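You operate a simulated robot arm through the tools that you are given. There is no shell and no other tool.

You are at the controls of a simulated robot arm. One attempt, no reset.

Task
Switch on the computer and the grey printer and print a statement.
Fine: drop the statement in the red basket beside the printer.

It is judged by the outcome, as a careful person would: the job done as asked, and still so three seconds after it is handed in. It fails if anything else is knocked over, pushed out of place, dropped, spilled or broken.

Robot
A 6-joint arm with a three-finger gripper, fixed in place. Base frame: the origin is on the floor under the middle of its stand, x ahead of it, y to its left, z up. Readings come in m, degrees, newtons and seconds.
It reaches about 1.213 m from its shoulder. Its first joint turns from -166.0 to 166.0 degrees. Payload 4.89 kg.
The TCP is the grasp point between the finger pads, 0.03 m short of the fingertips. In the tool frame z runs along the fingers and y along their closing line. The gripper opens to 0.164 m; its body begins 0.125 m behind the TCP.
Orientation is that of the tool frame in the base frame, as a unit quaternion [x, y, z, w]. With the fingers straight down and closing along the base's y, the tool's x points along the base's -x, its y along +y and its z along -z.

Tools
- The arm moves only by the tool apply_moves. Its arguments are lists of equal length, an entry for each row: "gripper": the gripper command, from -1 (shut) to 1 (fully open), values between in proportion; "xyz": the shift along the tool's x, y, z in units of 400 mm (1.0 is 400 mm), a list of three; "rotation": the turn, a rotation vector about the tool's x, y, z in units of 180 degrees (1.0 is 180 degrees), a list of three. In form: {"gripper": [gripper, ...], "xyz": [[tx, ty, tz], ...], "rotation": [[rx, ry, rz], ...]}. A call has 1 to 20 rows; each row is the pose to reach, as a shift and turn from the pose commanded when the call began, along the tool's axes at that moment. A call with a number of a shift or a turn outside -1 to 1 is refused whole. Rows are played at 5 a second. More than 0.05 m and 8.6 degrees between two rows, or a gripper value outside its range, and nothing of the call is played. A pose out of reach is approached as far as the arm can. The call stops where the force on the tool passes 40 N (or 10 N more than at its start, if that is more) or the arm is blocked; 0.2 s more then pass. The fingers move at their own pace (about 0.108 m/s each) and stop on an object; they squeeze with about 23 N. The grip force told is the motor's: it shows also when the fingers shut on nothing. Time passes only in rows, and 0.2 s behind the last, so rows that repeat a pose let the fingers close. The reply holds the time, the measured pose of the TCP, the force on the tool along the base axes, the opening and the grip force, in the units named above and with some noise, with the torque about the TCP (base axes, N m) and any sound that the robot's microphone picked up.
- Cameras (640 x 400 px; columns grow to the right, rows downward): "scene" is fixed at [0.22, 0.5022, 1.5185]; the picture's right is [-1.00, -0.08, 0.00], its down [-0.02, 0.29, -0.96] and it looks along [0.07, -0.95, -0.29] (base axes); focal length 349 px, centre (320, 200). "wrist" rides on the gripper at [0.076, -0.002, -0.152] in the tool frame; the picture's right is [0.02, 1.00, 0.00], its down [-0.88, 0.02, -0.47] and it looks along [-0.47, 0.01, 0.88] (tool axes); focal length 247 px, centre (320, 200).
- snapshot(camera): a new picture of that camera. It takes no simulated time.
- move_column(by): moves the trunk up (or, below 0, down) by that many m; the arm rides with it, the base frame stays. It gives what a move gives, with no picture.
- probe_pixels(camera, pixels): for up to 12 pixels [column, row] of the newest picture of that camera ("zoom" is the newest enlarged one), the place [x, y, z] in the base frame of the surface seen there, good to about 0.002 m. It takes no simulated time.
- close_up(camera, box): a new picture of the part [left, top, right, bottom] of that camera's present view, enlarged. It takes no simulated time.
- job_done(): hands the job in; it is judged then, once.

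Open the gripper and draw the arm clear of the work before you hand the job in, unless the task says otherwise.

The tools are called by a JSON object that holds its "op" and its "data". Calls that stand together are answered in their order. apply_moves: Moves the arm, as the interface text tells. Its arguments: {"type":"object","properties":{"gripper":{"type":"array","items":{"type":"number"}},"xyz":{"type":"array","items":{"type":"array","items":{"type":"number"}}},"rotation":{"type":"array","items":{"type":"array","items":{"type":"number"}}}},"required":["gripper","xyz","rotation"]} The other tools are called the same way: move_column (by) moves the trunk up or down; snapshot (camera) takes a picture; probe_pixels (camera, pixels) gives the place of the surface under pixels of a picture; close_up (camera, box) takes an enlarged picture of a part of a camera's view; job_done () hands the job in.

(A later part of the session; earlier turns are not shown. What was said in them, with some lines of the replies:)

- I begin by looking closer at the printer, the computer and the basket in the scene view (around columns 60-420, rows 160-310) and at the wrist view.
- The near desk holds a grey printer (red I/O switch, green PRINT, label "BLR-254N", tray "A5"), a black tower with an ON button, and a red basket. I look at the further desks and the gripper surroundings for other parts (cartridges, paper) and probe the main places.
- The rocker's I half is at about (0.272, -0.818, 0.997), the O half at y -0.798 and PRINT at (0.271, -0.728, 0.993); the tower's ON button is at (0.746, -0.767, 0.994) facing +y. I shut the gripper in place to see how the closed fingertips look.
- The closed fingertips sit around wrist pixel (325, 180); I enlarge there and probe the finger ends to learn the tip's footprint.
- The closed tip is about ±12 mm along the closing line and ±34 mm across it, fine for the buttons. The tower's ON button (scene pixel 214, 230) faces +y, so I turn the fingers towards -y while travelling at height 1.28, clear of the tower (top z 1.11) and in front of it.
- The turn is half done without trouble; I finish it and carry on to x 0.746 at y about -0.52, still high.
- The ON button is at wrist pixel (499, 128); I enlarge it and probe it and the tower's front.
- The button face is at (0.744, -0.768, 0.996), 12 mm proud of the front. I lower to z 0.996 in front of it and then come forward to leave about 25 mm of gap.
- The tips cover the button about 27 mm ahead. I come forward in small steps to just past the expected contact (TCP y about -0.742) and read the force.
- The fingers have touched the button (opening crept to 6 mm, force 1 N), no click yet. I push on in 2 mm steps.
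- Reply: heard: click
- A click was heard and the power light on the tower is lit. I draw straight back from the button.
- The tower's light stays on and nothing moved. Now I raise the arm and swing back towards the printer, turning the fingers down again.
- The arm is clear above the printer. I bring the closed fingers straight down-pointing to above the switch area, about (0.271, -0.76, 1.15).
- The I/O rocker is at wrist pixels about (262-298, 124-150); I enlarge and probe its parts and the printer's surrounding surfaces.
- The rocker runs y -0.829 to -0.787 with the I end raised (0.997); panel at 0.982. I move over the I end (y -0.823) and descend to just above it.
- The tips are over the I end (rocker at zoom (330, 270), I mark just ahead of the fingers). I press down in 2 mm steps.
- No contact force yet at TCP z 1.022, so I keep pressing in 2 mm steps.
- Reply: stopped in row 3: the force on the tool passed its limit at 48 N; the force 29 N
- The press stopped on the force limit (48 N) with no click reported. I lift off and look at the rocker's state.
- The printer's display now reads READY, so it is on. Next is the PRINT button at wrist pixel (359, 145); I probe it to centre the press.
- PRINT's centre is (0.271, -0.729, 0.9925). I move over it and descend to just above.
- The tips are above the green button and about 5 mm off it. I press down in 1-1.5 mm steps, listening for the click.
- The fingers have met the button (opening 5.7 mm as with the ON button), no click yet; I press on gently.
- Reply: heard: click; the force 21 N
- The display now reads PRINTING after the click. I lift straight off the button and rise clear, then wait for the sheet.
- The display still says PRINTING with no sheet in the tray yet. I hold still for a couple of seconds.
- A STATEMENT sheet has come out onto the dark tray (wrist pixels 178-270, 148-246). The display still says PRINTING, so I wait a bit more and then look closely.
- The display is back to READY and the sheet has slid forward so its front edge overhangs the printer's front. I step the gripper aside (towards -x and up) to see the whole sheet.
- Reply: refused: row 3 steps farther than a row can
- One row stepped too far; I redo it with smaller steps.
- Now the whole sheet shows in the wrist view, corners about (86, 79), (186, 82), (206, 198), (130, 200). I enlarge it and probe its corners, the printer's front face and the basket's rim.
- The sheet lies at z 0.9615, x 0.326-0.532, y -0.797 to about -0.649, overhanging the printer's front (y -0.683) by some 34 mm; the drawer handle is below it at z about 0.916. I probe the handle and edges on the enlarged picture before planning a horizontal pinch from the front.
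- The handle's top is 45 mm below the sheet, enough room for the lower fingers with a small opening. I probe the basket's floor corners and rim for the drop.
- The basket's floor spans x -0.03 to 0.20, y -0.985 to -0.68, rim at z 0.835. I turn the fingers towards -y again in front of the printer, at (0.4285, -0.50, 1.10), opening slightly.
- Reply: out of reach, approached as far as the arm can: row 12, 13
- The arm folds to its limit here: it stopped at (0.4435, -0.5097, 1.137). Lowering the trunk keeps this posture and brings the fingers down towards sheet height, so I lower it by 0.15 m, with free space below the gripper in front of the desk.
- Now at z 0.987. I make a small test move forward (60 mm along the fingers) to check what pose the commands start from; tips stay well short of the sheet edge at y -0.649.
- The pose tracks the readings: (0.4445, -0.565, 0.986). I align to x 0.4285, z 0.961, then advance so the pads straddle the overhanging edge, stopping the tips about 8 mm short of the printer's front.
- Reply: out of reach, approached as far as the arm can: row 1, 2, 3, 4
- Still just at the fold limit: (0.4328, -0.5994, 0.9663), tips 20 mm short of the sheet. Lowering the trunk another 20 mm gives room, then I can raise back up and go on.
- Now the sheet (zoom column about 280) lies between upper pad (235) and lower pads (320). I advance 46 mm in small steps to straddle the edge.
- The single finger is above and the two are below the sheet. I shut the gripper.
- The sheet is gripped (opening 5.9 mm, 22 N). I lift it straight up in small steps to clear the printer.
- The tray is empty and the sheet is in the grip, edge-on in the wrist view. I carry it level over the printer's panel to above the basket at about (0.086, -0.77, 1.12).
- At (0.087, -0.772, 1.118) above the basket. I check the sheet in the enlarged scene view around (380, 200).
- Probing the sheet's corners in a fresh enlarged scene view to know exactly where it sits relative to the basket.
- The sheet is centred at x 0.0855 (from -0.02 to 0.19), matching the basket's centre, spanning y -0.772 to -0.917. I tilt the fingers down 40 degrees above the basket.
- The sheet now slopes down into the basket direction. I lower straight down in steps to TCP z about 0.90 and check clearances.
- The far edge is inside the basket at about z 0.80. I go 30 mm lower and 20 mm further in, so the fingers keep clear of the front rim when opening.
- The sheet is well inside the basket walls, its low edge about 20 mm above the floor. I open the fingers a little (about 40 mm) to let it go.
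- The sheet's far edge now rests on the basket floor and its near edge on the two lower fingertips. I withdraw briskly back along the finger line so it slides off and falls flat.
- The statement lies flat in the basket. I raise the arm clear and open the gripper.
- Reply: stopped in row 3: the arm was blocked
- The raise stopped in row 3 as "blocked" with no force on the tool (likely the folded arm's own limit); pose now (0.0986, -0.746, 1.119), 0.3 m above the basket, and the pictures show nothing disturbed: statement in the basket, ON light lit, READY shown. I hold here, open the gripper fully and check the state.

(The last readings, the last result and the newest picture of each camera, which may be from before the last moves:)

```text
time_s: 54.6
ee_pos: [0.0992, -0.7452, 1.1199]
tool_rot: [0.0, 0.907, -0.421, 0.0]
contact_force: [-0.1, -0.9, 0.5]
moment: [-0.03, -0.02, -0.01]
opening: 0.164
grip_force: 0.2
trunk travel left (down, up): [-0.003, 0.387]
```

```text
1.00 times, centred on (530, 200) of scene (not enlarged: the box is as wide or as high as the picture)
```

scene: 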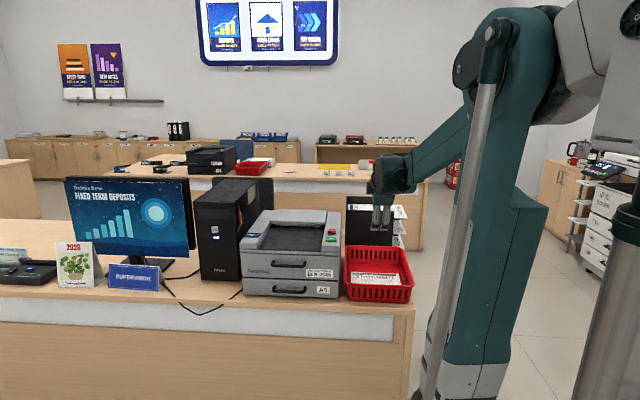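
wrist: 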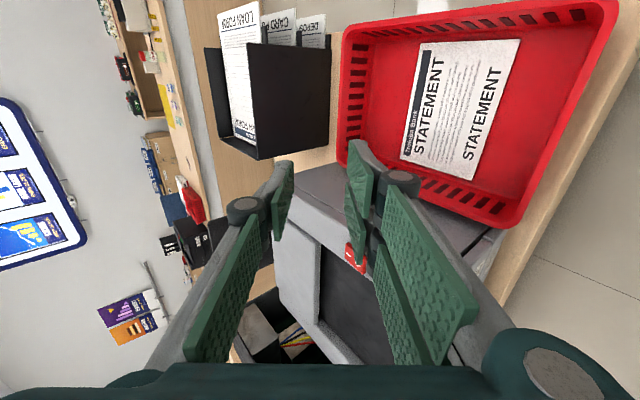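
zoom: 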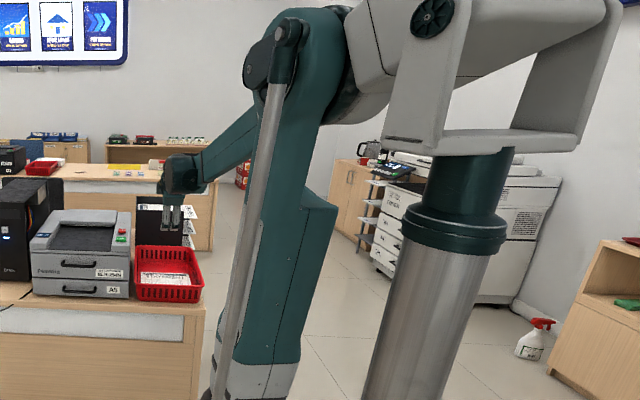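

The wider view shows the arm hanging from the telescoping trunk on the right, with its elbow low, below the picture. I probe the lower arm parts and desk end to see what may have blocked it before moving on.

{"op": "probe_pixels", "data": {"camera": "scene", "pixels": [[470, 385], [500, 345], [430, 385], [440, 330], [480, 120], [500, 40], [413, 305], [405, 390], [390, 175], [460, 130], [515, 250], [560, 60]]}}

{"op": "snapshot", "data": {"camera": "wrist"}}

```text
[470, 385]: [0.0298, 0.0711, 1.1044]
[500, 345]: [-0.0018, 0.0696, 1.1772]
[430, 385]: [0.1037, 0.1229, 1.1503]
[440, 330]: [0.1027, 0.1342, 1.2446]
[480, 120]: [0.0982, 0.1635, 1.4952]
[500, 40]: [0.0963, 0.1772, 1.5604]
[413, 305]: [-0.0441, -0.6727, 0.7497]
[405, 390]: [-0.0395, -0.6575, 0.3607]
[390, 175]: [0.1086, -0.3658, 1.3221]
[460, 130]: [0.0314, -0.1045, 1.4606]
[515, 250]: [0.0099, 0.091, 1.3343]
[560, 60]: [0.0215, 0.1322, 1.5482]
```

```text
taken
```

wrist: 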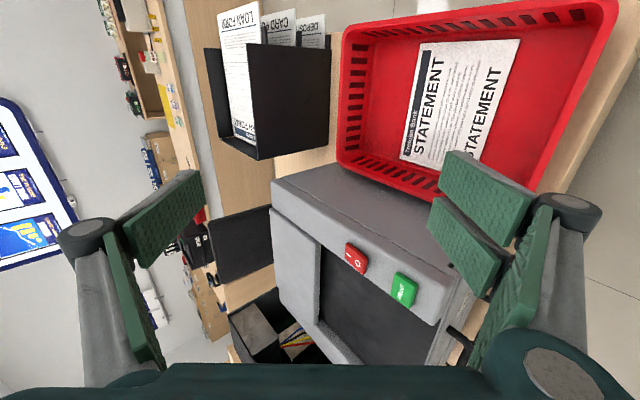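

The elbow had leaned back near the robot's own bracket, since y -0.65 at this height folds the arm too far; nothing in the workspace was touched. I now rise while moving slightly outward, which unfolds the arm.

{"op": "apply_moves", "data": {"gripper": [1, 1, 1, 1, 1, 1], "xyz": [[0, -0.07, -0.033], [0, -0.14, -0.066], [0, -0.21, -0.1], [0, -0.28, -0.133], [0, -0.351, -0.166], [0, -0.351, -0.166]], "rotation": [[0, 0, 0], [0, 0, 0], [0, 0, 0], [0, 0, 0], [0, 0, 0], [0, 0, 0]]}}

{"op": "snapshot", "data": {"camera": "scene"}}

{"op": "snapshot", "data": {"camera": "wrist"}}

```text
time_s: 56.0
ee_pos: [0.0997, -0.7918, 1.2714]
tool_rot: [0.001, 0.907, -0.42, 0.0]
contact_force: [0.0, -0.1, 0.1]
moment: [0.0, 0.01, -0.02]
opening: 0.1641
grip_force: 0.0
trunk travel left (down, up): [-0.003, 0.387]
```

```text
taken
```

scene: 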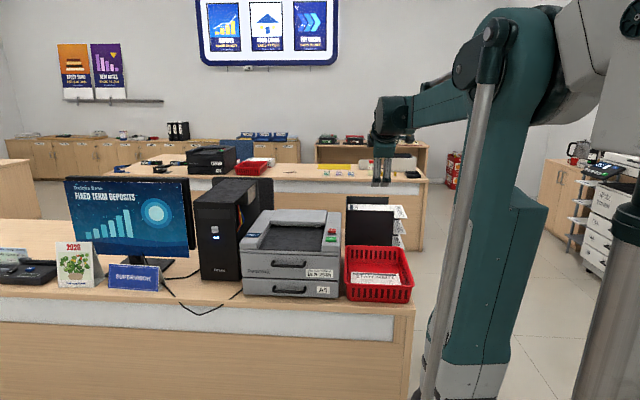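

```text
taken
```

wrist: 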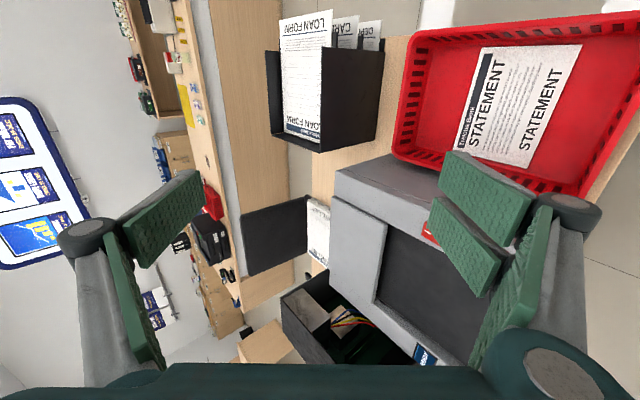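

The arm is clear with the gripper open. I check the final state close up: sheet in the basket, basket position, READY and power lights.

{"op": "close_up", "data": {"camera": "scene", "box": [180, 160, 420, 310]}}

{"op": "probe_pixels", "data": {"camera": "wrist", "pixels": [[483, 50], [578, 46], [530, 165], [460, 148], [520, 100], [600, 120], [410, 155]]}}

{"op": "close_up", "data": {"camera": "scene", "box": [0, 160, 240, 310]}}

```text
2.67 times, centred on (300, 235) of scene
```

zoom: 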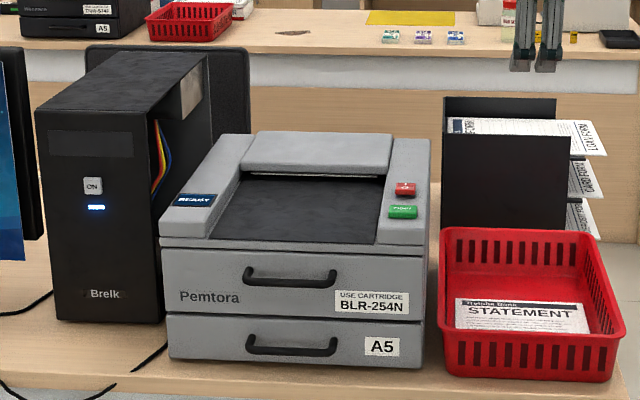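

```text
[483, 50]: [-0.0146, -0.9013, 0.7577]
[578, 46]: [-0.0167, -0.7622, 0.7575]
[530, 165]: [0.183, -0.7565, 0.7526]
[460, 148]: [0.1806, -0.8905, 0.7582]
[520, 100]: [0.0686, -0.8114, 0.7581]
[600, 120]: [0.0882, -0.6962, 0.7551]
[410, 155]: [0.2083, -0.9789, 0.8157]
```

```text
2.67 times, centred on (120, 235) of scene
```

zoom: 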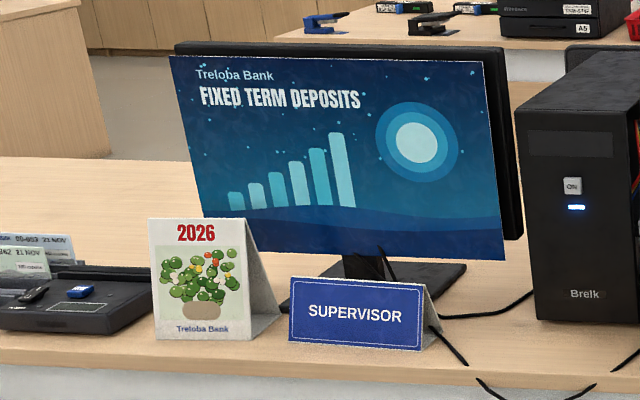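

The statement lies flat on the basket floor (z 0.758, x -0.015 to 0.183, y -0.90 to -0.757). The tower's light is on, the printer reads READY, everything else is where it was, and the arm is clear with the gripper open. I hand the job in.

{"op": "job_done", "data": {}}

```text
The job is handed in.
```

The computer and the grey printer are both on. One statement was printed, and it is lying flat in the red basket beside the printer.

- **Computer:** I pressed its ON button, heard a click, and the power light is lit.
- **Printer:** I set its switch to I and pressed PRINT once; the display now reads READY.
- **Surroundings:** Nothing on the desk looked moved or knocked over in the final pictures.
- **Arm:** It stopped once while lifting away from the basket, reported as blocked. There was no force on the gripper and nothing looked disturbed; it had probably folded back to its own limit. I took it out another way and left it clear of the desk with the gripper open.
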